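You operate a simulated robot arm through the tools that you are given. There is no shell and no other tool.

The job below is to be done with a simulated robot arm. You get a single attempt, and the scene is never put back.

JOB
Wipe the microscope stage, stack foam riser and sample L09 on it, then swing the microscope over and lock it.
Fine: use the lens pad and lay it back. What is to be rubbed or washed off counts as gone when no trace of it is left.
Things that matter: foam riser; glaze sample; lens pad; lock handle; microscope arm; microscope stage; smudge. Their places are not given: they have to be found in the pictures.

Only the result counts: the job must be done as asked and must still hold three seconds after the hand-in. Knocking over, shifting, dropping, spilling or breaking anything else fails it.

ROBOT AND FRAMES
A 7-joint arm with a two-finger parallel gripper, fixed in place. Base frame: the origin is on the floor under the middle of its stand, x ahead of it, y to its left, z up. Units: m, degrees, N and s.
It reaches about 1.479 m from its shoulder. Its first joint turns from -166.0 to 166.0 degrees. Payload 4.4 kg.
The TCP is the grasp point between the finger pads, 0.023 m short of the fingertips. In the tool frame z runs along the fingers and y along their closing line. Largest opening 0.094 m; finger width 0.038, thickness 0.01; the body of the gripper, 0.054 by 0.096 m, starts 0.039 m behind the TCP.
Orientation is that of the tool frame in the base frame, as a unit quaternion [w, x, y, z]. With the fingers straight down and closing along the base's y, the tool's x points along the base's -x, its y along +y and its z along -z.

CONTROLS
- The arm moves only by the tool nudge_tool. Its argument "plan" is a list of rows, each a list of 7 numbers: the shift along the tool's x, y, z in units of 50 mm (1.0 is 50 mm), then the turn, a rotation vector about the tool's x, y, z in units of 5 degrees (1.0 is 5 degrees), then the closure in counts, from 0 (fully open) to 255 (shut). In form: [[dx, dy, dz, ax, ay, az, fingers], ...]. A call has 1 to 20 rows; each row shifts and turns the commanded pose from where the row before left it, along the tool's axes as they then stand. A call with a number of a shift or a turn outside -1 to 1 is refused whole. Each row takes 0.2 s and may step no farther than 0.05 m and 8.6 degrees from the row before; otherwise, or with a gripper value out of range, the whole call is refused. A pose out of reach is approached as far as the arm can. The call stops where the force on the tool passes 90 N (or 10 N more than at its start, if that is more) or the arm is blocked; 0.2 s more then pass. Each finger travels about 0.072 m/s and halts on what it meets, pressing with about 24 N; the grip force reading is that of the motor and also rises with nothing between the fingers. The clock runs only during rows and for 0.2 s after the last one: add rows that do not move to give the fingers time. It gives the time, the measured TCP pose, the force on the tool (base axes), the opening and the grip force at its end, in the units of the frame above (readings bear some noise), with the torque about the TCP (base axes, N m) and any sound that the robot's microphone picked up, and new pictures: "views" is both (left out), scene, wrist or none.
- Cameras (640 x 400 px; columns grow to the right, rows downward): "scene" is fixed at [0.2213, 0.6506, 1.7101]; the picture's right is [-0.65, -0.76, 0.00], its down [-0.38, 0.33, -0.86] and it looks along [0.66, -0.56, -0.50] (base axes); focal length 352 px, centre (320, 200). "wrist" rides on the gripper at [0.086, 0.016, -0.075] in the tool frame; the picture's right is [-0.18, 0.98, 0.00], its down [-0.58, -0.11, -0.81] and it looks along [-0.79, -0.15, 0.59] (tool axes); focal length 243 px, centre (320, 200).
- pixel_to_xyz(camera, pixels): for up to 12 pixels [column, row] of the newest picture of that camera ("zoom" is the newest enlarged one), the place [x, y, z] in the base frame of the surface seen there, good to about 0.003 m. No time passes.
- enlarge(camera, box): a new picture of the part [left, top, right, bottom] of that camera's present view, enlarged. No time passes.
- hand_in(): hands the job in; it is judged then, once.

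Unless the task says otherwise, let go and move clear before handing in.

The tools are called after "Emit:" by a JSON object that holds its "op" and its "data". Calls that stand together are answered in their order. nudge_tool: Moves the arm, as the interface text tells. Its arguments: {"type":"object","properties":{"plan":{"type":"array","items":{"type":"array","items":{"type":"number"}}},"views":{"type":"string","enum":["both","scene","wrist","none"]}},"required":["plan"]} The other tools are called the same way: pixel_to_xyz (camera, pixels) gives the place of the surface under pixels of a picture; enlarge (camera, box) takes an enlarged picture of a part of a camera's view; hand_in () hands the job in.

At the start:

```text
clock: 0.0
position: [0.5585, 0.3346, 1.5507]
ee_rot: [0.001, 0.0, 1.0, 0.001]
wrist_force: [0.0, -0.3, 0.1]
wrist_torque: [0.0, 0.03, -0.01]
gripper_width: 0.0938
finger_force: 0.0
```

scene: 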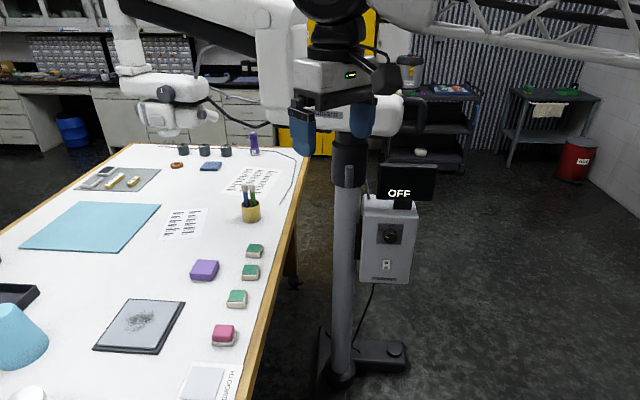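
wrist: 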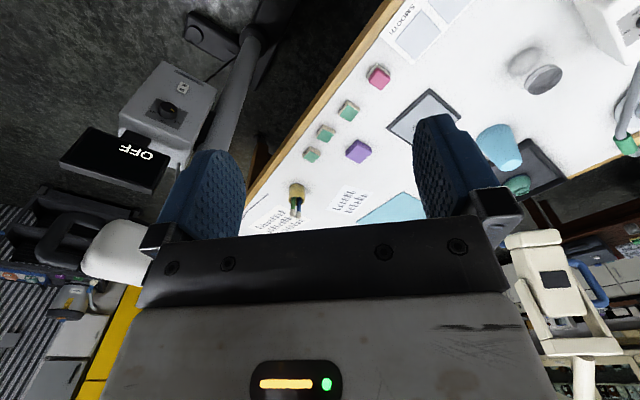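

The scene picture shows a grey plate with a smudge around (140,322), coloured blocks at (205,270), (223,335), (237,299), (250,272) and (255,250), and a stand with an "OFF" screen at (400,190). I'll enlarge several areas to identify things.

Emit:
{"op": "enlarge", "data": {"camera": "scene", "box": [80, 220, 280, 400]}}

Emit:
{"op": "enlarge", "data": {"camera": "scene", "box": [280, 0, 480, 400]}}

Emit:
{"op": "enlarge", "data": {"camera": "scene", "box": [0, 240, 160, 400]}}

Emit:
{"op": "enlarge", "data": {"camera": "wrist", "box": [240, 0, 640, 240]}}

Emit:
{"op": "enlarge", "data": {"camera": "scene", "box": [60, 120, 320, 280]}}

```text
2.22 times, centred on (180, 310) of scene
```

zoom: 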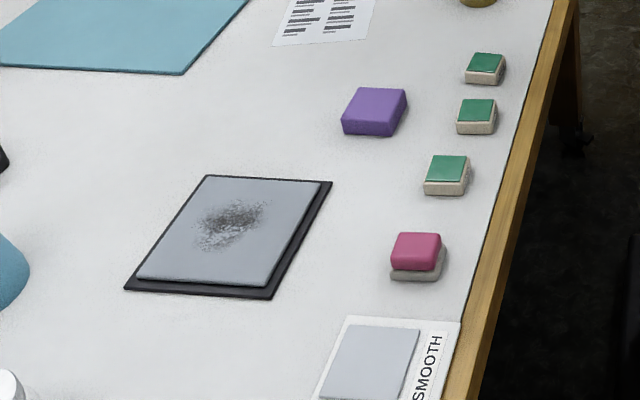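

```text
1.00 times, centred on (380, 200) of scene (not enlarged: the box is as wide or as high as the picture)
```

zoom: 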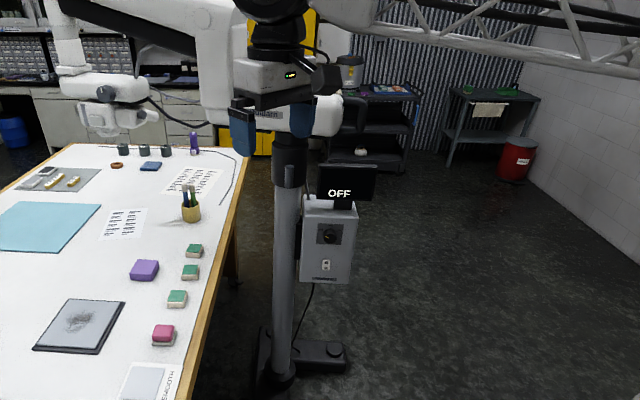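

```text
2.50 times, centred on (80, 320) of scene
```

zoom: 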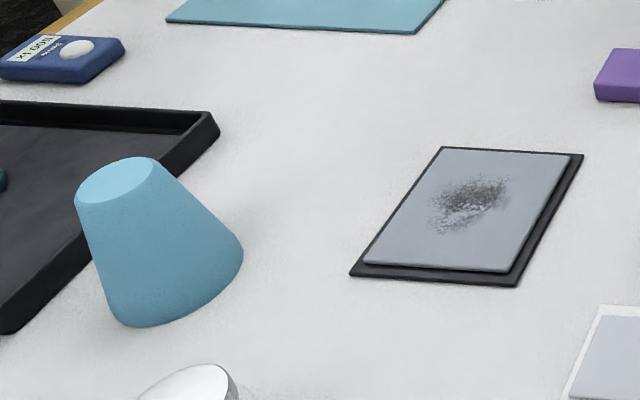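

```text
1.60 times, centred on (440, 120) of wrist
```

zoom: 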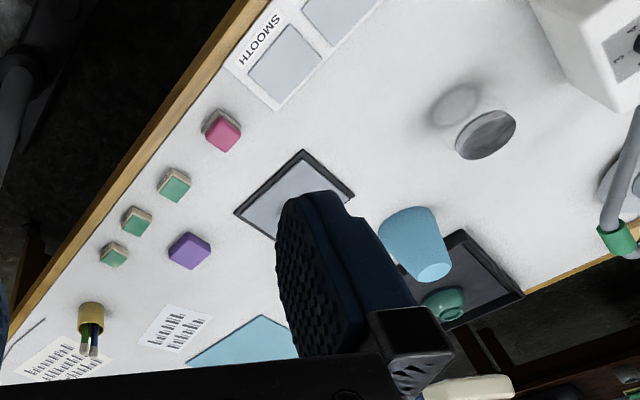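

```text
2.46 times, centred on (190, 200) of scene
```

zoom: 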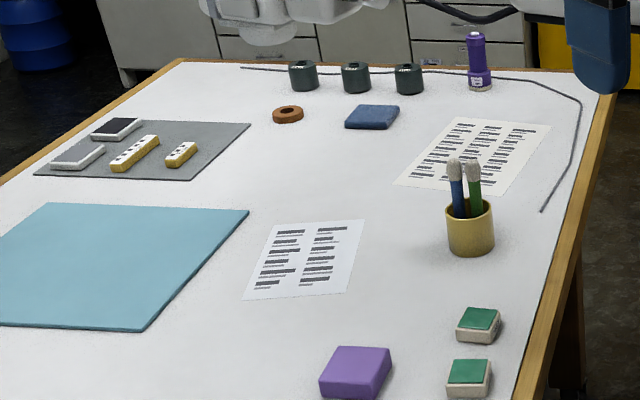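

The smudged grey plate is a clear candidate for the stage, but I don't see the microscope yet. I'll get the positions of the visible objects first.

Emit:
{"op": "pixel_to_xyz", "data": {"camera": "scene", "pixels": [[139, 322], [205, 268], [223, 330], [237, 296], [250, 270], [255, 249], [95, 348], [185, 303], [205, 382], [251, 212], [20, 335], [208, 166]]}}

Emit:
{"op": "pixel_to_xyz", "data": {"camera": "wrist", "pixels": [[545, 80], [600, 20], [630, 110], [625, 145], [500, 145], [425, 35], [415, 110], [380, 75], [600, 185], [520, 185], [540, 270], [585, 280]]}}

Emit:
{"op": "enlarge", "data": {"camera": "wrist", "box": [440, 0, 640, 200]}}

Emit:
{"op": "enlarge", "data": {"camera": "wrist", "box": [440, 200, 640, 400]}}

Emit:
{"op": "enlarge", "data": {"camera": "scene", "box": [280, 120, 440, 300]}}

```text
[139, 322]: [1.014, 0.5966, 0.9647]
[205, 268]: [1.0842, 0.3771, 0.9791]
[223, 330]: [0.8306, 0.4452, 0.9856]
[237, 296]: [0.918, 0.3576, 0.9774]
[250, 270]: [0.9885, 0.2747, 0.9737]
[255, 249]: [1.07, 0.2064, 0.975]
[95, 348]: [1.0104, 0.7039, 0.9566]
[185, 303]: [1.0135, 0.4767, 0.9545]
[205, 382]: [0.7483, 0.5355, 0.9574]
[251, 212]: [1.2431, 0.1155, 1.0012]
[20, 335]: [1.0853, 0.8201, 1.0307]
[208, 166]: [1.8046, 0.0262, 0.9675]
```

```text
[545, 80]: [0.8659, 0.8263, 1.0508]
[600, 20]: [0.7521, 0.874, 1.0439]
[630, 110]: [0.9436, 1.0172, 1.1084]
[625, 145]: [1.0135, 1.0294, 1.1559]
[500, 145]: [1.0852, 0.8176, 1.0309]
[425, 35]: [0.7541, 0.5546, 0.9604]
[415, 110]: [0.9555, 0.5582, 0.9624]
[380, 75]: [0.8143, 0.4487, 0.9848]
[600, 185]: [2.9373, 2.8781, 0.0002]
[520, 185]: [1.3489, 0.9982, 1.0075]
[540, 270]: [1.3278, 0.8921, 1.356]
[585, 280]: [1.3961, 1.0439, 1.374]
```

```text
2.00 times, centred on (540, 100) of wrist
```

zoom: 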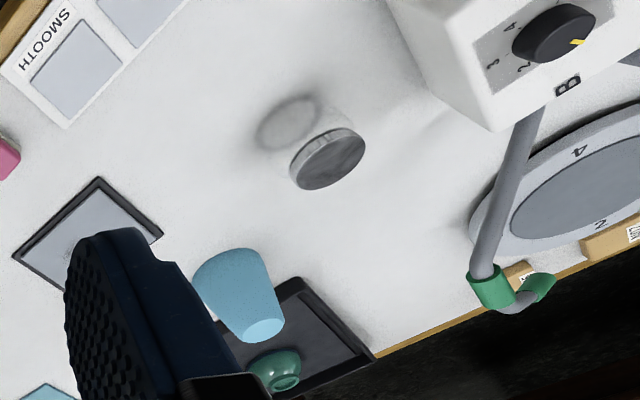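

```text
2.00 times, centred on (540, 300) of wrist
```

zoom: 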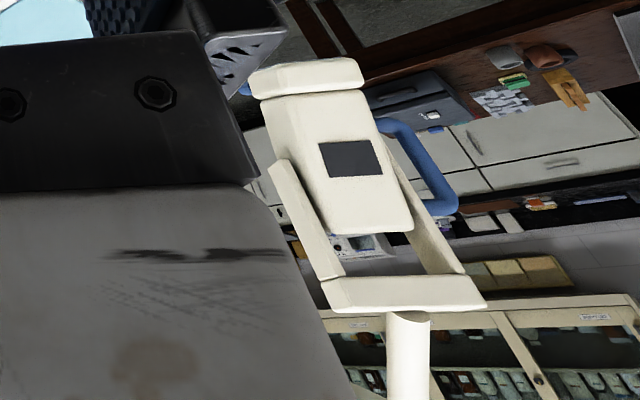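

```text
2.22 times, centred on (360, 210) of scene
```

zoom: 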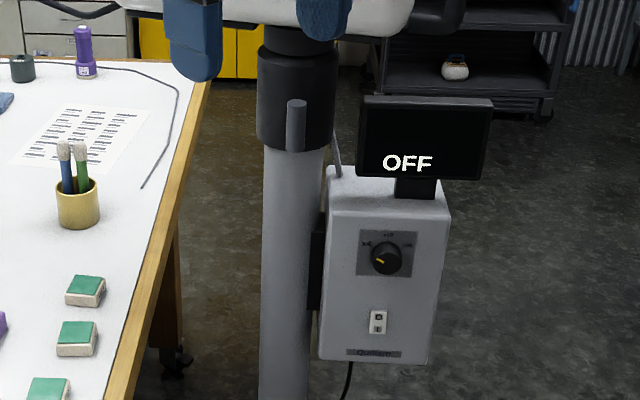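

There seems to be a white microscope on a floor stand: the column is at (345,250), the collar at (347,170) and the arm runs to a head at (175,100). I'll locate its parts.

Emit:
{"op": "pixel_to_xyz", "data": {"camera": "scene", "pixels": [[345, 250], [347, 176], [347, 150], [125, 50], [170, 90], [170, 125], [205, 110], [380, 118], [270, 60], [270, 120], [395, 215], [400, 175]]}}

Emit:
{"op": "enlarge", "data": {"camera": "scene", "box": [90, 0, 300, 150]}}

Emit:
{"op": "enlarge", "data": {"camera": "scene", "box": [270, 0, 450, 200]}}

```text
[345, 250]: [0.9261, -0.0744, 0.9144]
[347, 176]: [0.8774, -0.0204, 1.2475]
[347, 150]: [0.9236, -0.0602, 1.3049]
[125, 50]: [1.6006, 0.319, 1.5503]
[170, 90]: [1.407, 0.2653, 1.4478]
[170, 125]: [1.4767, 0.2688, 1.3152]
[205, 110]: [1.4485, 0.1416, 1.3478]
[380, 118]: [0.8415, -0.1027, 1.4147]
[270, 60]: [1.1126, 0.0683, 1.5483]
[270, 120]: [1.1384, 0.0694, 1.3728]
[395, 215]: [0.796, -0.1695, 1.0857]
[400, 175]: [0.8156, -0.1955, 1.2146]
```

```text
2.67 times, centred on (195, 75) of scene
```

zoom: 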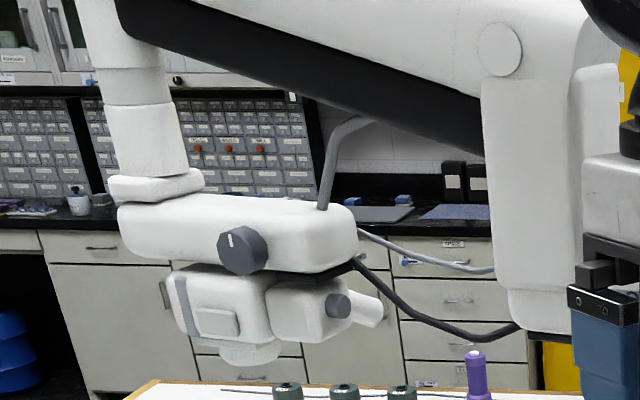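

```text
2.00 times, centred on (360, 100) of scene
```

zoom: 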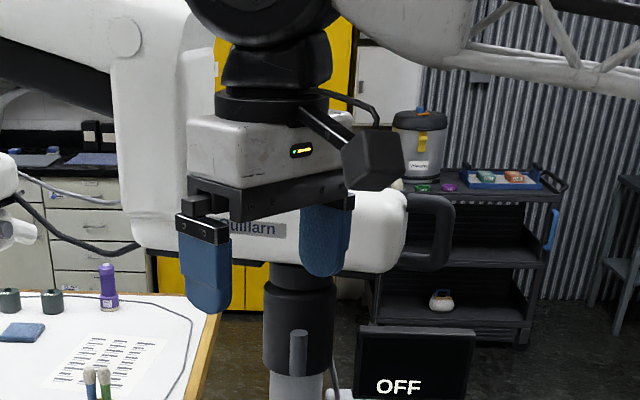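

The microscope arm pivots on the column near (0.95,-0.08), with its head near (1.44,0.25,1.35), and the collar peg at (347,176) may be the lock. I'll lower the hand toward the sample blocks so the wrist camera can read their labels.

Emit:
{"op": "nudge_tool", "data": {"plan": [[-0.42, 0, 0.8, 0, 0, 0, 0], [-0.42, 0, 0.8, 0, 0, 0, 0], [-0.42, 0, 0.8, 0, 0, 0, 0], [-0.42, 0, 0.8, 0, 0, 0, 0], [-0.42, 0, 0.8, 0, 0, 0, 0], [-0.42, 0, 0.8, 0, 0, 0, 0], [-0.42, 0, 0.8, 0, 0, 0, 0], [-0.42, 0, 0.8, 0, 0, 0, 0]], "views": "both"}}

```text
clock: 1.8
position: [0.7283, 0.3335, 1.2284]
ee_rot: [0.001, 0.001, 1.0, 0.0]
wrist_force: [0.0, -0.6, 0.8]
wrist_torque: [-0.01, -0.05, 0.0]
gripper_width: 0.094
finger_force: 0.0
```

scene: 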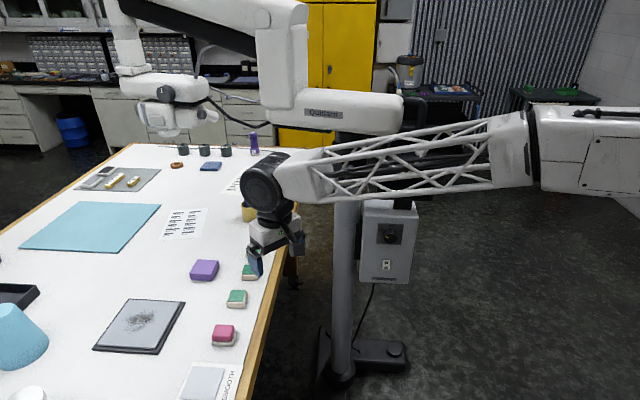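
wrist: 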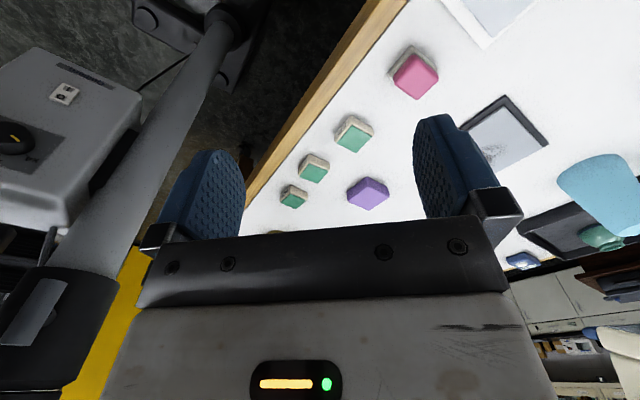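

The wrist view now shows the pink block at (414,72) and the green samples at (352,133), (313,168) and (293,196). I'll enlarge on them to look for labels.

Emit:
{"op": "enlarge", "data": {"camera": "wrist", "box": [270, 100, 400, 220]}}

Emit:
{"op": "enlarge", "data": {"camera": "wrist", "box": [370, 20, 480, 120]}}

Emit:
{"op": "enlarge", "data": {"camera": "wrist", "box": [440, 80, 640, 280]}}

Emit:
{"op": "enlarge", "data": {"camera": "wrist", "box": [0, 180, 160, 380]}}

Emit:
{"op": "enlarge", "data": {"camera": "scene", "box": [240, 60, 440, 200]}}

```text
3.33 times, centred on (335, 160) of wrist
```

zoom: 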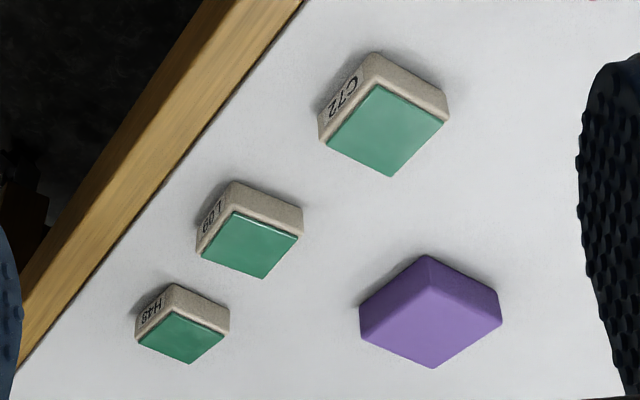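

```text
4.00 times, centred on (425, 70) of wrist
```

zoom: 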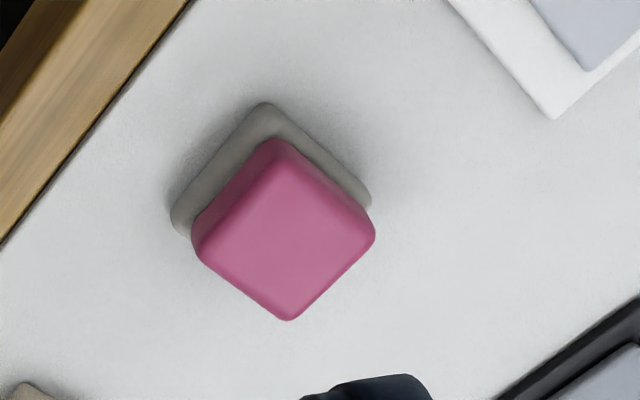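

```text
2.00 times, centred on (540, 180) of wrist
```

zoom: 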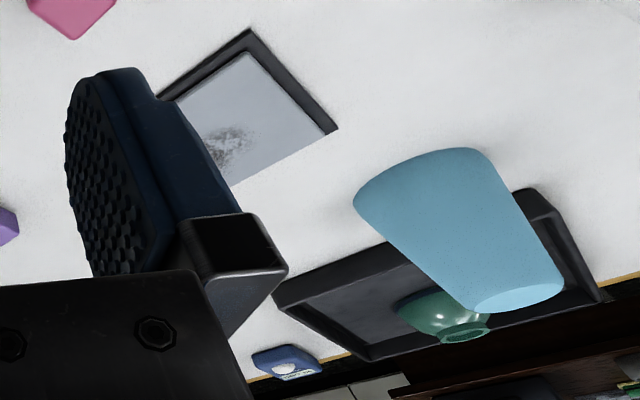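

```text
2.00 times, centred on (80, 280) of wrist
```

zoom: 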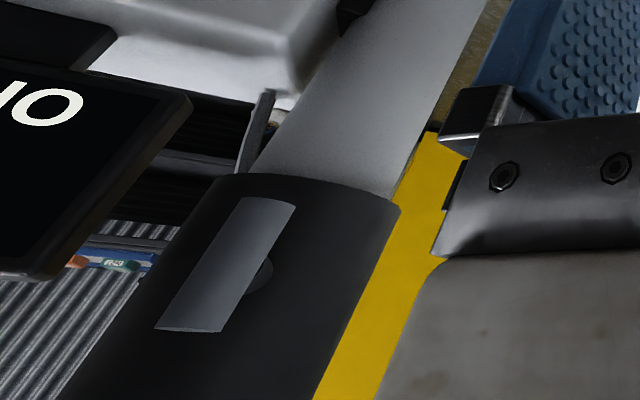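

```text
2.86 times, centred on (340, 130) of scene
```

zoom: 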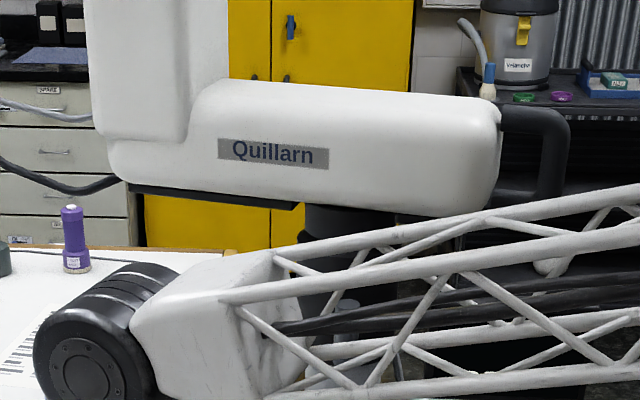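

L09 is the middle green sample (313,168), the pink block on its grey holder is the lens pad, and the purple block is the foam riser. Next I'll measure their corners.

Emit:
{"op": "enlarge", "data": {"camera": "wrist", "box": [270, 20, 450, 220]}}

Emit:
{"op": "enlarge", "data": {"camera": "scene", "box": [180, 235, 280, 355]}}

```text
2.00 times, centred on (360, 120) of wrist
```

zoom: 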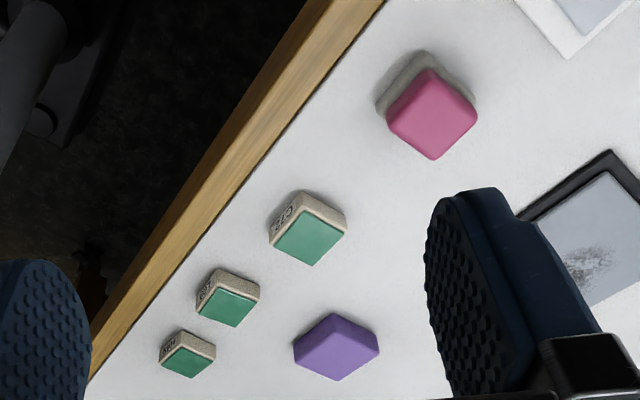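

```text
3.33 times, centred on (230, 295) of scene
```

zoom: 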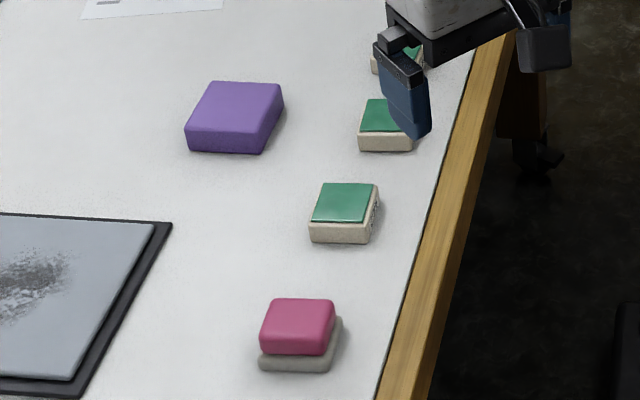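

I'll query corner points on the pad, riser and samples from this zoom.

Emit:
{"op": "pixel_to_xyz", "data": {"camera": "zoom", "pixels": [[278, 303], [330, 304], [322, 335], [265, 331], [298, 318], [264, 366], [326, 368], [340, 325], [300, 350]]}}

Emit:
{"op": "pixel_to_xyz", "data": {"camera": "zoom", "pixels": [[215, 86], [280, 87], [261, 127], [191, 124], [236, 105], [188, 148], [258, 151]]}}

Emit:
{"op": "pixel_to_xyz", "data": {"camera": "zoom", "pixels": [[324, 185], [372, 186], [362, 222], [313, 219], [342, 204], [370, 101], [362, 130], [383, 116], [360, 148], [408, 149]]}}

Emit:
{"op": "pixel_to_xyz", "data": {"camera": "wrist", "pixels": [[308.9, 164], [327.5, 171], [318, 182.5], [300.5, 176], [313.5, 173]]}}

```text
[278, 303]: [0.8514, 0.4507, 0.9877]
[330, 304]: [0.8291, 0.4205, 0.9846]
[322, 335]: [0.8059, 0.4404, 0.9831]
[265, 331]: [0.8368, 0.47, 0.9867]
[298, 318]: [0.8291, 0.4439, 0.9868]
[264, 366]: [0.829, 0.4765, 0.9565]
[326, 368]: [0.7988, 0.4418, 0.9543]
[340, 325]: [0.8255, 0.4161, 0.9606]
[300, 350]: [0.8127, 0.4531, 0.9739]
```

```text
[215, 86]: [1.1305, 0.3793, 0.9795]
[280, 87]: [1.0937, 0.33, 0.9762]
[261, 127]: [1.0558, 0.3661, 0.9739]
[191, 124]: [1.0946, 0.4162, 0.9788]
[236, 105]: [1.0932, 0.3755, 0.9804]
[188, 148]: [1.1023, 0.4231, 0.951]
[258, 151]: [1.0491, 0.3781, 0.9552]
```

```text
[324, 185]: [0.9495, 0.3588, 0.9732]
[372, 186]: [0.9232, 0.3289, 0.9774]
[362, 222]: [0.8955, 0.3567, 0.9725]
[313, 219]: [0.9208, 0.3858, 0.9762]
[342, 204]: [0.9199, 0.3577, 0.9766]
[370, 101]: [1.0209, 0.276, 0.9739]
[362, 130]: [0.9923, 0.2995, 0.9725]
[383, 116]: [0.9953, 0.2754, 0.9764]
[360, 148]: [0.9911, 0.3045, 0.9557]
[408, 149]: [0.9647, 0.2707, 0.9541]
```

```text
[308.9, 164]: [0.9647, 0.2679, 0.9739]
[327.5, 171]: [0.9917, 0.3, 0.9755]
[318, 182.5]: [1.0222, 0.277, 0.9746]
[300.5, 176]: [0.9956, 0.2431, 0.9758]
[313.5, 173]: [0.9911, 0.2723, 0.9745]
```

All the objects are turned about 52° to the base axes: the pad centre is near (0.831,0.445), L09 near (0.9935,0.272) and the riser near (1.094,0.373). I'll yaw the tool by 38° so the fingers close along 52°, and move above the pad.

Emit:
{"op": "nudge_tool", "data": {"plan": [[0, 0, 0, 0, 0, 0.95, 0], [0, 0, 0, 0, 0, 0.95, 0], [0, 0, 0, 0, 0, 0.95, 0], [0, 0, 0, 0, 0, 0.95, 0], [0, 0, 0, 0, 0, 0.95, 0], [0, 0, 0, 0, 0, 0.95, 0], [0, 0, 0, 0, 0, 0.95, 0], [0, 0, 0, 0, 0, 0.95, 0], [-0.048, 0.606, 0.51, 0, 0, 0, 0], [-0.048, 0.606, 0.51, 0, 0, 0, 0], [-0.048, 0.606, 0.51, 0, 0, 0, 0], [-0.048, 0.606, 0.51, 0, 0, 0, 0], [-0.048, 0.606, 0.51, 0, 0, 0, 0], [0, 0, 0, 0, 0, 0, 0]], "views": "both"}}

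```text
clock: 4.8
position: [0.8321, 0.4493, 1.1046]
ee_rot: [0.001, 0.326, 0.945, 0.0]
wrist_force: [-0.2, 0.0, 0.4]
wrist_torque: [-0.02, 0.03, 0.01]
gripper_width: 0.094
finger_force: 0.1
```

scene: 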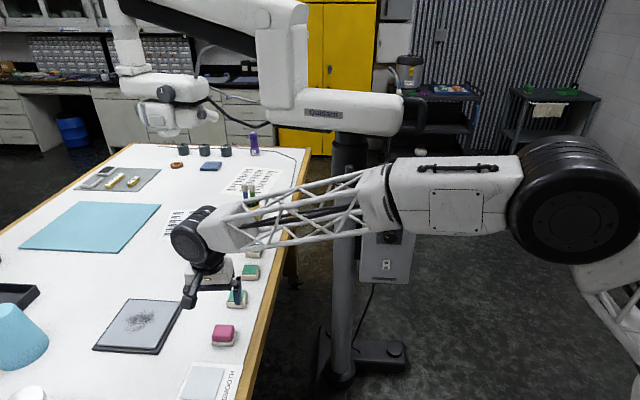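
wrist: 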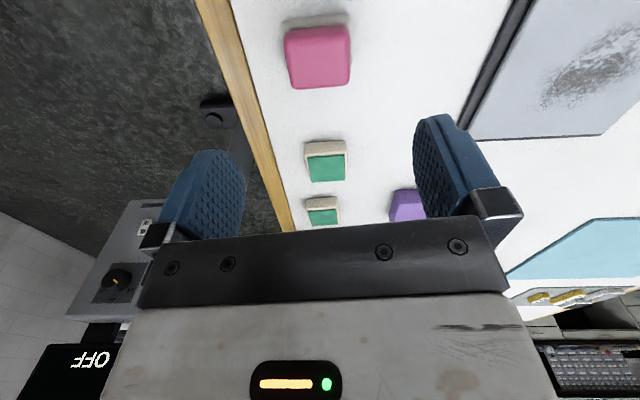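

The yaw is right (-38°) and the TCP is over the pad. I'll enlarge the pad in the wrist view around (317,55) to refine its centre and orientation.

Emit:
{"op": "enlarge", "data": {"camera": "wrist", "box": [260, 5, 380, 105]}}

Emit:
{"op": "enlarge", "data": {"camera": "wrist", "box": [440, 0, 640, 160]}}

Emit:
{"op": "pixel_to_xyz", "data": {"camera": "wrist", "pixels": [[287, 40], [348, 32], [346, 80], [292, 86], [318, 60], [288, 22], [346, 17], [318, 18]]}}

```text
4.00 times, centred on (320, 55) of wrist
```

zoom: 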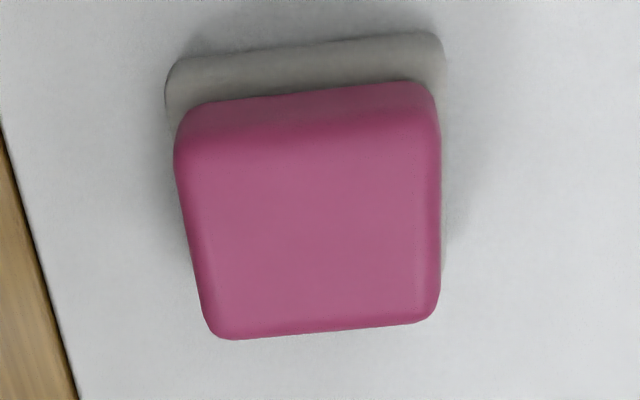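

```text
2.50 times, centred on (540, 80) of wrist
```

zoom: 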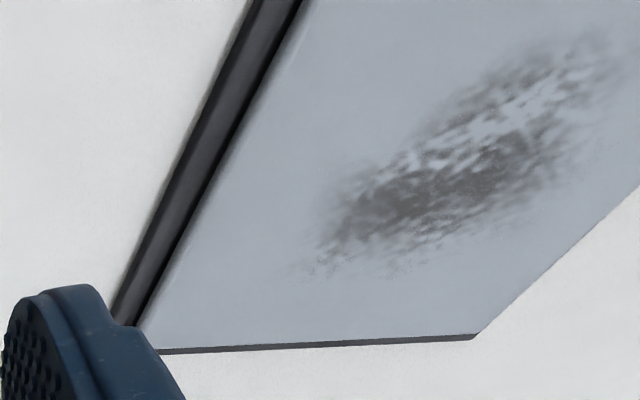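

```text
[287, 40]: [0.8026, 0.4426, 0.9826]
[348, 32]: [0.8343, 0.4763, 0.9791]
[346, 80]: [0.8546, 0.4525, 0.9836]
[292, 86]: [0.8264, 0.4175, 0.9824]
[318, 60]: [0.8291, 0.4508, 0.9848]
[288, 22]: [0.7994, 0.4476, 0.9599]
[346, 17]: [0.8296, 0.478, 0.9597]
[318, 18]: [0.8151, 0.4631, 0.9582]
```

The pad's edge lies at about 47° and its centre is near (0.830,0.446), with its top at 0.985 and the holder top near 0.960. I'll turn 5° more, centre, and descend to TCP z≈0.991 so the fingertips stay above the holder.

Emit:
{"op": "nudge_tool", "data": {"plan": [[0, 0, 0, 0, 0, 1, 0], [-0.018, -0.078, 0.57, 0, 0, 0, 0], [0, 0, 0.57, 0, 0, 0, 0], [0, 0, 0.57, 0, 0, 0, 0], [0, 0, 0.55, 0, 0, 0, 0], [0, 0, 0, 0, 0, 0, 0]], "views": "both"}}

```text
clock: 6.2
position: [0.8252, 0.442, 0.9916]
ee_rot: [-0.001, 0.367, 0.93, -0.001]
wrist_force: [0.4, -0.1, 0.8]
wrist_torque: [0.01, 0.01, 0.01]
gripper_width: 0.094
finger_force: 0.2
```

scene: 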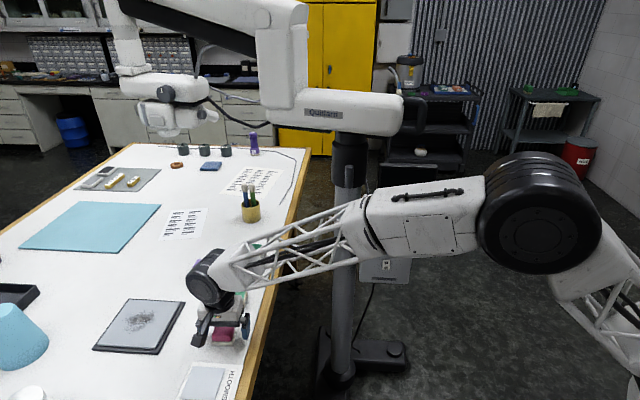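
wrist: 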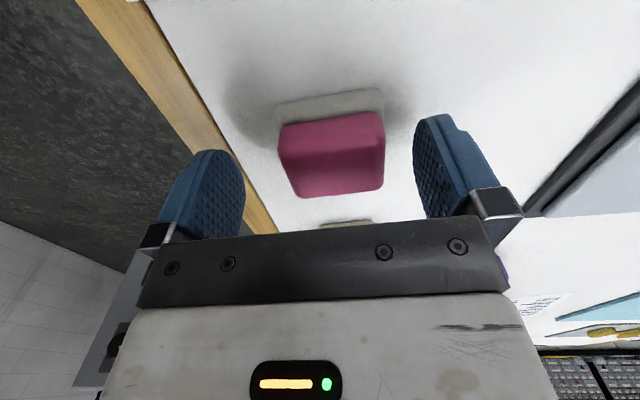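

The fingers straddle the pad, with its face at (332,155) between inner pads near columns 243 and 415. I'll check the pad's centre relative to the TCP before closing.

Emit:
{"op": "pixel_to_xyz", "data": {"camera": "wrist", "pixels": [[290, 165], [380, 150], [380, 185], [300, 192], [335, 170], [285, 130], [380, 115], [282, 110], [380, 92], [195, 185], [450, 160]]}}

Emit:
{"op": "enlarge", "data": {"camera": "wrist", "box": [200, 60, 480, 240]}}

Emit:
{"op": "nudge_tool", "data": {"plan": [[0, 0, 0, 0, 0, 0, 0]], "views": "none"}}

```text
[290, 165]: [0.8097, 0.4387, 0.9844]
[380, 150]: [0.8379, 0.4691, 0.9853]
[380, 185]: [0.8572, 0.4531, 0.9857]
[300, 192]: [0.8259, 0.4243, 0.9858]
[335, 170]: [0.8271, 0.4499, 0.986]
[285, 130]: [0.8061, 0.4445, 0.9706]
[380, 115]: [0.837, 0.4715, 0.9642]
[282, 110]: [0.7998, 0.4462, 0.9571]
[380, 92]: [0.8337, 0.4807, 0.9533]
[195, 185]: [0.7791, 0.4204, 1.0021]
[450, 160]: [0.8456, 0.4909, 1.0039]
```

```text
2.22 times, centred on (340, 150) of wrist
```

zoom: 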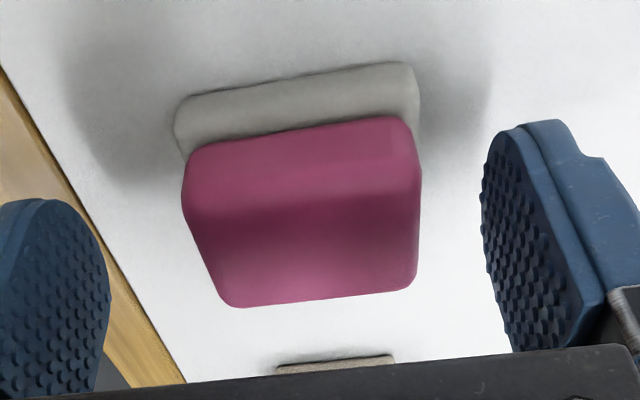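

```text
clock: 6.6
position: [0.8256, 0.4417, 0.992]
ee_rot: [0.0, 0.366, 0.931, -0.001]
wrist_force: [0.4, 0.1, -0.1]
wrist_torque: [-0.01, -0.02, -0.04]
gripper_width: 0.0939
finger_force: 0.1
```

The pad's centre sits about 6 mm toward +tool-y from the TCP. I'll shift there and close on it.

Emit:
{"op": "nudge_tool", "data": {"plan": [[-0.04, 0.13, 0, 0, 0, 0, 0], [0, 0, 0, 0, 0, 0, 0], [0, 0, 0, 0, 0, 0, 255], [0, 0, 0, 0, 0, 0, 255], [0, 0, 0, 0, 0, 0, 255], [0, 0, 0, 0, 0, 0, 255]], "views": "wrist"}}

```text
clock: 8.0
position: [0.8318, 0.4457, 0.9911]
ee_rot: [0.001, 0.367, 0.93, 0.0]
wrist_force: [0.6, 0.7, 0.1]
wrist_torque: [0.0, -0.01, 0.02]
gripper_width: 0.0488
finger_force: 23.8
```

wrist: 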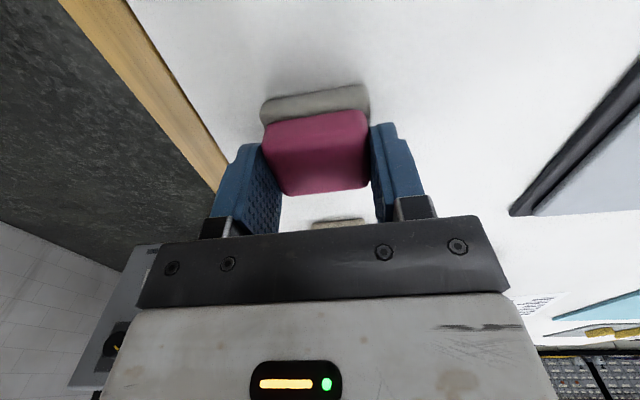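

The pad is gripped (width 0.0488, 24 N); the return pose to remember is TCP (0.8318, 0.4457, 0.991) at yaw -43°. I'll lift it 70 mm.

Emit:
{"op": "nudge_tool", "data": {"plan": [[0, 0, -0.3, 0, 0, 0, 255], [0, 0, -0.5, 0, 0, 0, 255], [0, 0, -0.6, 0, 0, 0, 255], [0, 0, 0, 0, 0, 0, 255]], "views": "both"}}

Emit:
{"op": "enlarge", "data": {"camera": "scene", "box": [170, 260, 270, 360]}}

Emit:
{"op": "enlarge", "data": {"camera": "scene", "box": [80, 280, 200, 370]}}

```text
clock: 9.0
position: [0.8304, 0.4471, 1.0624]
ee_rot: [0.001, 0.366, 0.931, 0.001]
wrist_force: [0.5, 1.2, -0.1]
wrist_torque: [-0.02, 0.0, -0.01]
gripper_width: 0.0491
finger_force: 24.1
```

scene: 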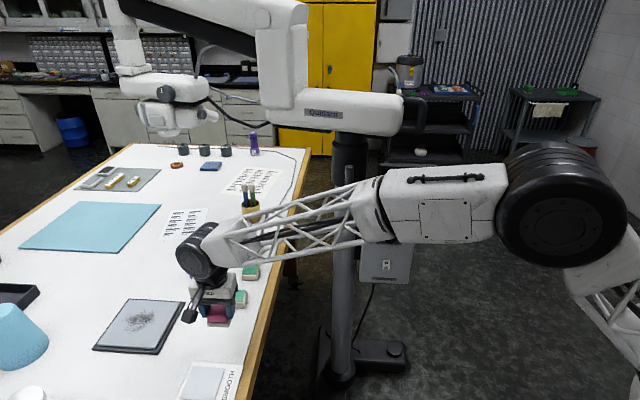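
wrist: 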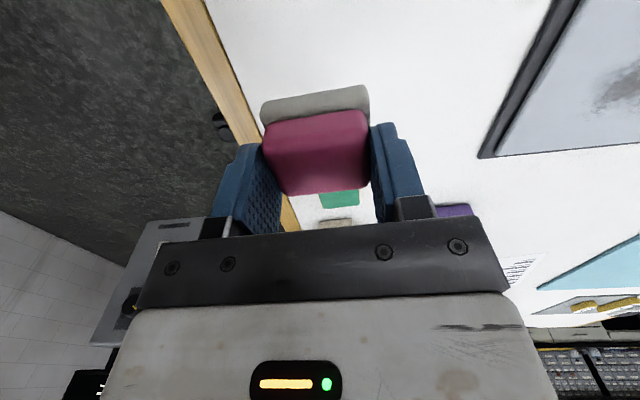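

```text
4.00 times, centred on (220, 310) of scene
```

zoom: 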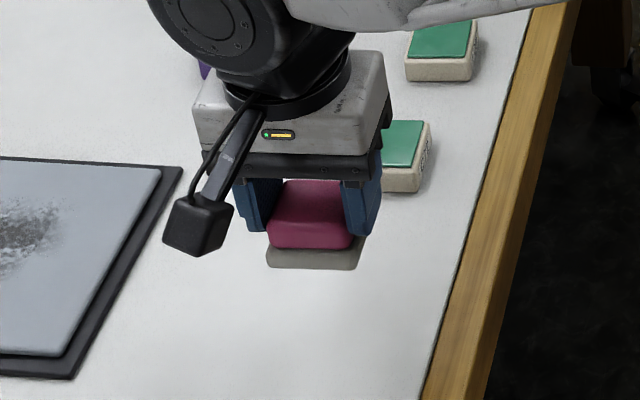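

```text
4.44 times, centred on (140, 325) of scene
```

zoom: 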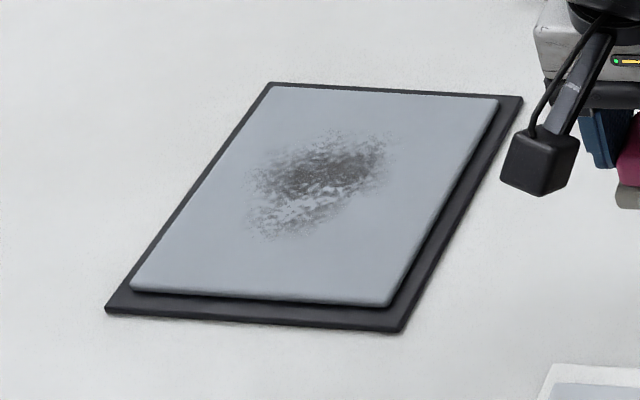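

The grey base came up with the pink grip, so the whole pad is one piece and its bottom sat on the table, about 38 mm below the TCP. Next I'll measure the stage corners and the smudge extent from this zoom.

Emit:
{"op": "pixel_to_xyz", "data": {"camera": "zoom", "pixels": [[274, 90], [492, 103], [387, 300], [138, 285], [315, 195], [60, 60], [400, 380]]}}

Emit:
{"op": "pixel_to_xyz", "data": {"camera": "zoom", "pixels": [[400, 125], [400, 165], [370, 195], [330, 215], [285, 245], [245, 240], [235, 200], [240, 160], [275, 140], [320, 122], [360, 118]]}}

Emit:
{"op": "pixel_to_xyz", "data": {"camera": "wrist", "pixels": [[497, 155], [587, 2], [630, 140], [600, 80], [630, 95], [640, 70]]}}

```text
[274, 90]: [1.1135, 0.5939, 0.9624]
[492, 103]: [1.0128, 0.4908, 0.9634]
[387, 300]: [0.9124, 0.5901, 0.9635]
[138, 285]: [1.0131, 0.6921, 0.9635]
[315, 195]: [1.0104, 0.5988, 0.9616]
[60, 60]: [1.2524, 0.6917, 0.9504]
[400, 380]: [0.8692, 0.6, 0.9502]
```

```text
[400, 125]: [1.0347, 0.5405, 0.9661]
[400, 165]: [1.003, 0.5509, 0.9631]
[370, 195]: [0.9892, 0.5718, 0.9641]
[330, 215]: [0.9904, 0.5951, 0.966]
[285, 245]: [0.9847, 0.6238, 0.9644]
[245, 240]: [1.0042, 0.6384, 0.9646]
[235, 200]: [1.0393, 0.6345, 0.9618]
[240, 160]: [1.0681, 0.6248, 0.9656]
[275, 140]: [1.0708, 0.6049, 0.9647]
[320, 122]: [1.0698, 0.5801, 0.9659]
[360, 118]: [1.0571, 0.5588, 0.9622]
```

```text
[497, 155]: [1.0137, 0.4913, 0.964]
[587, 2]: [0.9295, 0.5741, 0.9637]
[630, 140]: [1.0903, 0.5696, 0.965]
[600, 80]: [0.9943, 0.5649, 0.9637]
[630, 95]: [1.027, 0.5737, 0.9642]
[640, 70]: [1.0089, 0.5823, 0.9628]
```

The stage is a square about 0.145 m across, turned 45°, centred at (1.013, 0.592) with its top at z≈0.964, and the smudge spans about ±0.06 m around the centre. I'll align the tool to 45°, carry the pad over the smudge's -v corner and lower it near the surface.

Emit:
{"op": "nudge_tool", "data": {"plan": [[0, 0, 0, 0, 0, 0.39, 255], [-0.298, 0.786, 0, 0, 0, 0, 255], [-0.298, 0.786, 0, 0, 0, 0, 255], [-0.298, 0.786, 0, 0, 0, 0, 255], [-0.298, 0.786, 0, 0, 0, 0, 255], [-0.298, 0.786, 0, 0, 0, 0, 255], [0, 0, 0.45, 0, 0, 0, 255], [0, 0, 0.45, 0, 0, 0, 255], [0, 0, 0, 0, 0, 0, 255]], "views": "both"}}

```text
clock: 11.0
position: [1.0232, 0.5336, 1.0184]
ee_rot: [0.0, 0.381, 0.925, -0.001]
wrist_force: [0.5, -0.3, 0.4]
wrist_torque: [0.0, -0.01, 0.0]
gripper_width: 0.0493
finger_force: 24.2
```

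scene: 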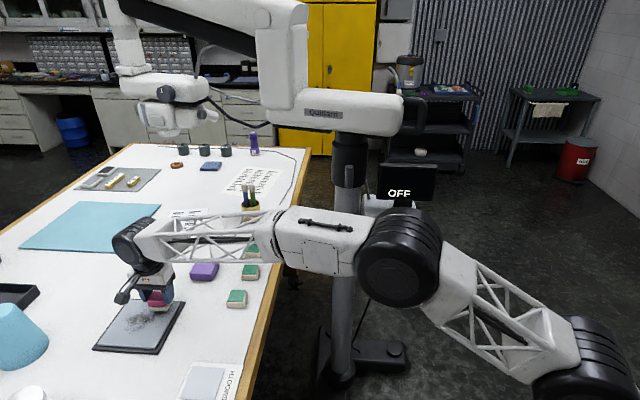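
wrist: 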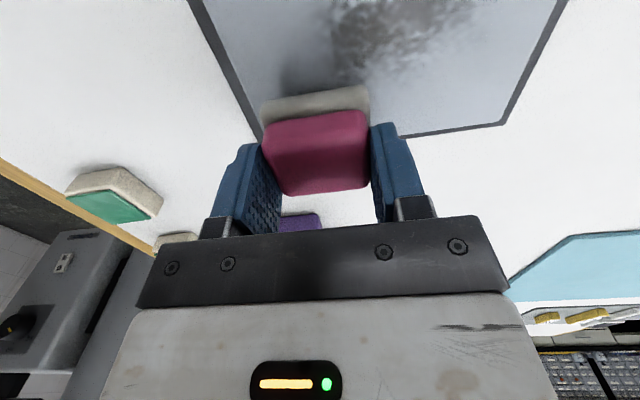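

The pad hovers about 14 mm above the stage at (1.023, 0.534). I'll lower it in small steps to feel contact.

Emit:
{"op": "nudge_tool", "data": {"plan": [[0, 0, 0.08, 0, 0, 0, 255], [0, 0, 0.06, 0, 0, 0, 255], [0, 0, 0.05, 0, 0, 0, 255], [0, 0, 0.05, 0, 0, 0, 255], [0, 0, 0, 0, 0, 0, 255]], "views": "none"}}

```text
clock: 12.2
position: [1.025, 0.5342, 1.0054]
ee_rot: [0.0, 0.382, 0.924, 0.001]
wrist_force: [0.0, 1.8, 9.1]
wrist_torque: [-0.02, 0.06, -0.03]
gripper_width: 0.0489
finger_force: 24.2
```

Contact: 9 N upward at TCP z 1.0054. I'll press one millimetre more and start with a short first stroke along +u to see how the force behaves.

Emit:
{"op": "nudge_tool", "data": {"plan": [[0, 0, 0.02, 0, 0, 0, 255], [0, 0.2, 0, 0, 0, 0, 255], [0, 0.2, 0, 0, 0, 0, 255], [0, 0.2, 0, 0, 0, 0, 255], [0, 0.2, 0, 0, 0, 0, 255]], "views": "both"}}

Emit:
{"op": "enlarge", "data": {"camera": "scene", "box": [80, 270, 200, 370]}}

```text
clock: 13.4
position: [1.0538, 0.5598, 1.0044]
ee_rot: [0.002, 0.382, 0.924, 0.001]
wrist_force: [-13.2, -13.4, 43.3]
wrist_torque: [-0.39, 0.48, -0.02]
gripper_width: 0.0488
finger_force: 23.9
```

scene: 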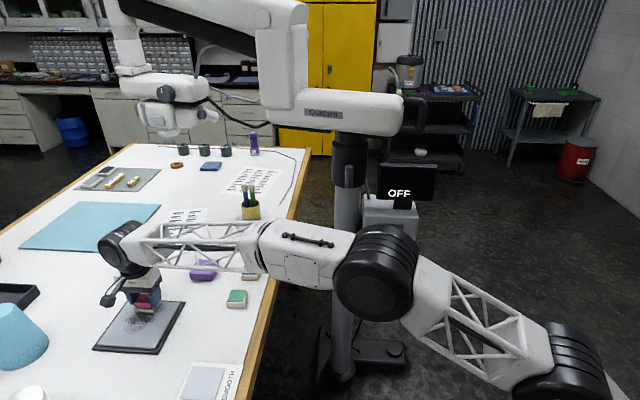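
wrist: 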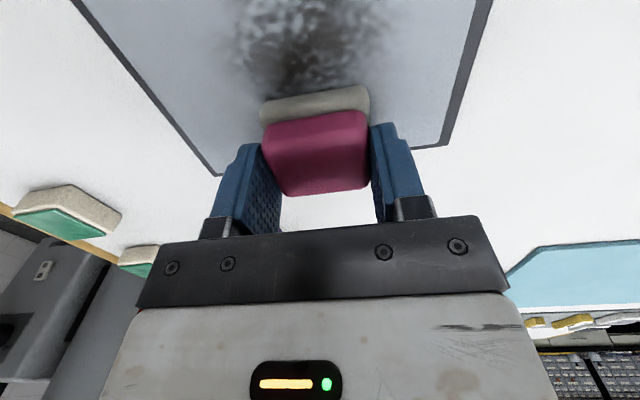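

```text
4.00 times, centred on (140, 320) of scene
```

zoom: 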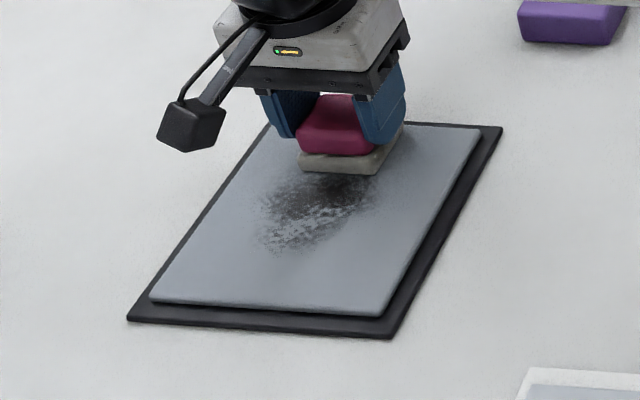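

The force rose to 43 N with 1.3 mm of press, which is enough, so I'll ease off half a millimetre and continue a zig-zag with about 18 mm lane spacing.

Emit:
{"op": "nudge_tool", "data": {"plan": [[0, 0.25, -0.01, 0, 0, 0, 255], [0, 0.25, 0, 0, 0, 0, 255], [0, 0.25, 0, 0, 0, 0, 255], [0, 0.25, 0, 0, 0, 0, 255], [0.36, 0, 0, 0, 0, 0, 255], [0, -0.27, 0, 0, 0, 0, 255], [0, -0.27, 0, 0, 0, 0, 255], [0, -0.27, 0, 0, 0, 0, 255], [0, -0.27, 0, 0, 0, 0, 255], [0, -0.27, 0, 0, 0, 0, 255], [0, -0.27, 0, 0, 0, 0, 255], [0, -0.27, 0, 0, 0, 0, 255]], "views": "both"}}

Emit:
{"op": "enlarge", "data": {"camera": "scene", "box": [80, 270, 200, 370]}}

```text
clock: 16.0
position: [1.0099, 0.5424, 1.0004]
ee_rot: [0.0, 0.382, 0.924, -0.001]
wrist_force: [0.8, 0.5, 0.8]
wrist_torque: [-0.01, -0.01, -0.01]
gripper_width: 0.0494
finger_force: 23.9
```

scene: 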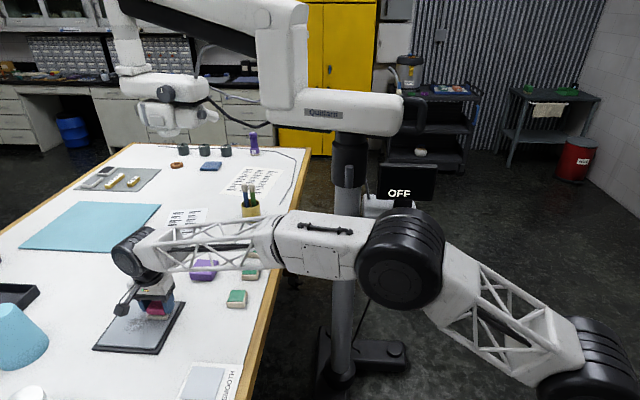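
wrist: 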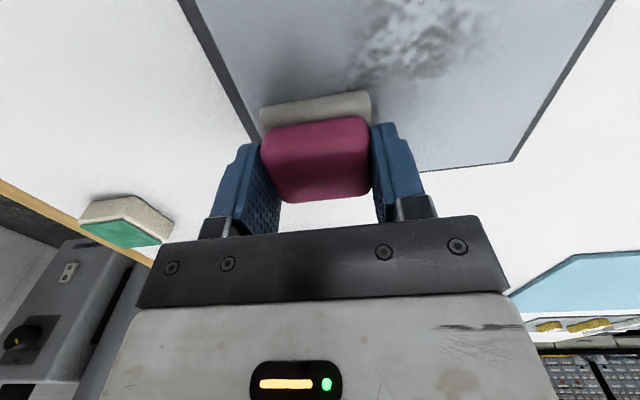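

```text
4.00 times, centred on (140, 320) of scene
```

zoom: 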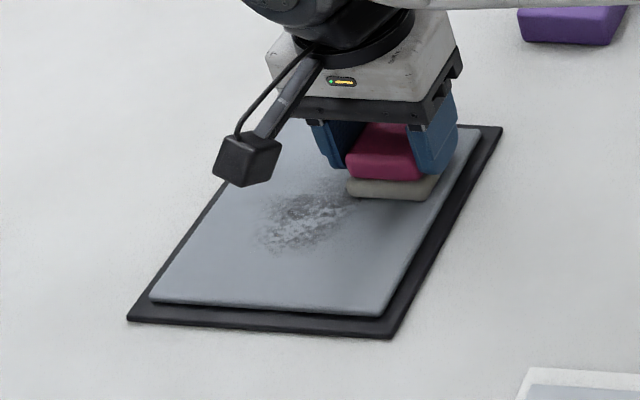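

The force dropped to zero and the pad slid about 4 mm up in the fingers. I'll hold still for a moment to see where the arm settles.

Emit:
{"op": "nudge_tool", "data": {"plan": [[0, 0, 0, 0, 0, 0, 255], [0, 0, 0, 0, 0, 0, 255]], "views": "none"}}

```text
clock: 16.6
position: [1.0088, 0.542, 1.0027]
ee_rot: [0.0, 0.382, 0.924, 0.0]
wrist_force: [-0.2, -0.2, 0.2]
wrist_torque: [0.01, 0.0, 0.0]
gripper_width: 0.0493
finger_force: 24.2
```

The arm recovers upward to 1.0027 with no contact, so I'll lower slowly again and wait for a steady contact force.

Emit:
{"op": "nudge_tool", "data": {"plan": [[0, 0, 0.05, 0, 0, 0, 255], [0, 0, 0.05, 0, 0, 0, 255], [0, 0, 0, 0, 0, 0, 255], [0, 0, 0, 0, 0, 0, 255]], "views": "none"}}

```text
clock: 17.6
position: [1.0096, 0.5429, 1.0004]
ee_rot: [0.0, 0.383, 0.924, 0.001]
wrist_force: [-1.7, 4.2, 21.3]
wrist_torque: [0.02, 0.34, 0.04]
gripper_width: 0.0491
finger_force: 24.1
```

Steady contact at 21 N with TCP z 1.0004. I'll repeat the lane along +u, checking the force at the end.

Emit:
{"op": "nudge_tool", "data": {"plan": [[0, 0.2, 0, 0, 0, 0, 255], [0, 0.2, 0, 0, 0, 0, 255], [0, 0.2, 0, 0, 0, 0, 255], [0, 0.2, 0, 0, 0, 0, 255], [0, 0.2, 0, 0, 0, 0, 255], [0, 0.2, 0, 0, 0, 0, 255], [0, 0.2, 0, 0, 0, 0, 255], [0, 0.2, 0, 0, 0, 0, 255], [0, 0.2, 0, 0, 0, 0, 255]], "views": "both"}}

Emit:
{"op": "enlarge", "data": {"camera": "scene", "box": [80, 270, 200, 370]}}

```text
clock: 19.6
position: [1.0706, 0.6065, 1.0]
ee_rot: [0.0, 0.382, 0.924, 0.001]
wrist_force: [-13.7, -13.9, 44.9]
wrist_torque: [-0.4, 0.51, 0.0]
gripper_width: 0.0491
finger_force: 23.3
```

scene: 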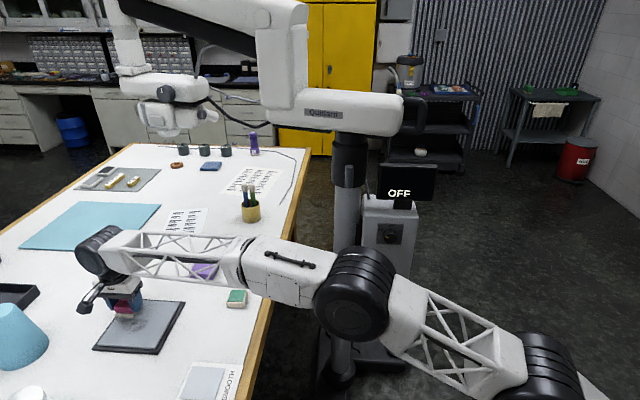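
wrist: 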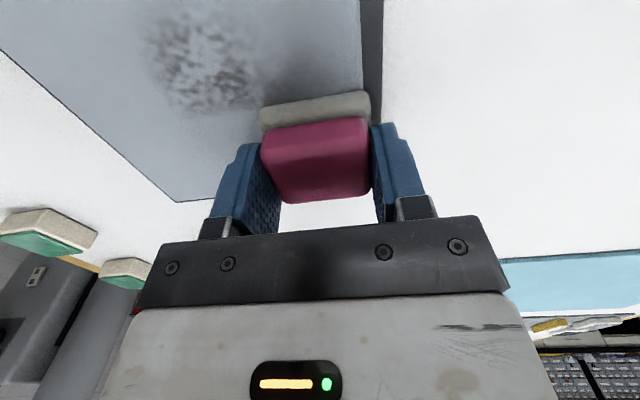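

```text
4.00 times, centred on (140, 320) of scene
```

zoom: 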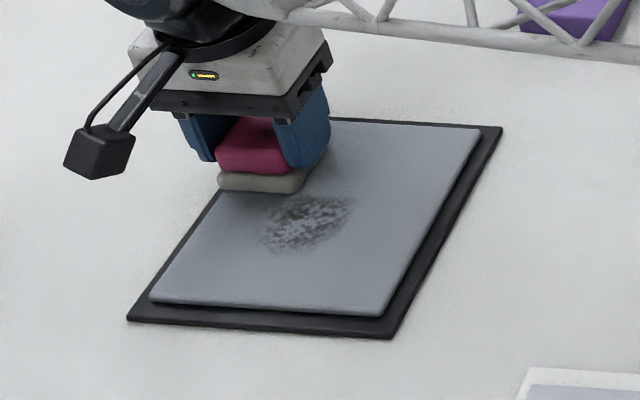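

That lane is clean: the dark area is now only at about zoom (300,220). I'll step 17 mm in +v and stroke back with slightly less press.

Emit:
{"op": "nudge_tool", "data": {"plan": [[0.17, 0, -0.008, 0, 0, 0, 255], [0.17, 0, 0, 0, 0, 0, 255], [0, -0.2, 0, 0, 0, 0, 255], [0, -0.2, 0, 0, 0, 0, 255], [0, -0.2, 0, 0, 0, 0, 255], [0, -0.2, 0, 0, 0, 0, 255], [0, -0.2, 0, 0, 0, 0, 255], [0, -0.2, 0, 0, 0, 0, 255], [0, -0.2, 0, 0, 0, 0, 255], [0, -0.2, 0, 0, 0, 0, 255], [0, -0.2, 0, 0, 0, 0, 255]], "views": "both"}}

Emit:
{"op": "enlarge", "data": {"camera": "scene", "box": [80, 270, 200, 370]}}

```text
clock: 22.0
position: [0.9966, 0.5541, 1.0008]
ee_rot: [0.001, 0.382, 0.924, 0.002]
wrist_force: [14.8, 13.8, 48.4]
wrist_torque: [0.29, -0.18, -0.04]
gripper_width: 0.0495
finger_force: 23.8
```

scene: 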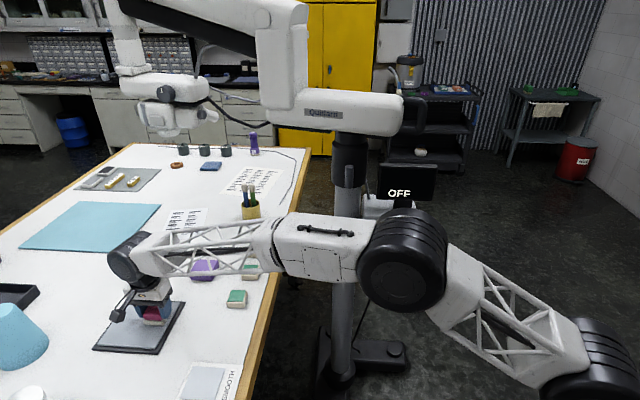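
wrist: 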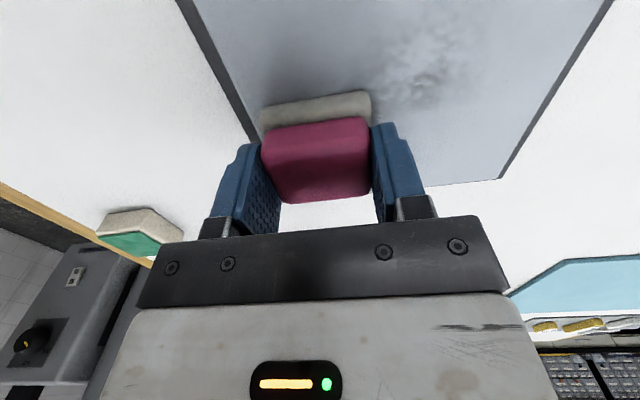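

```text
4.00 times, centred on (140, 320) of scene
```

zoom: 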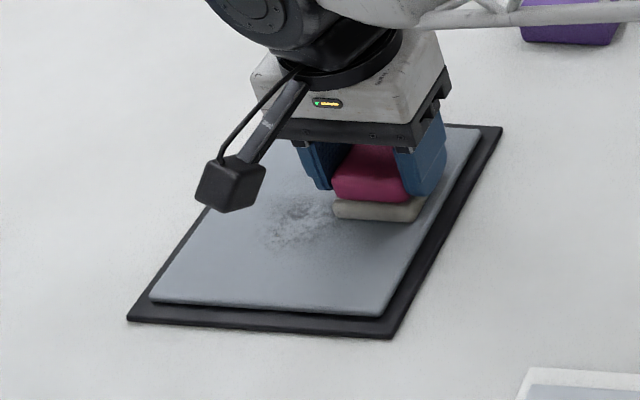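

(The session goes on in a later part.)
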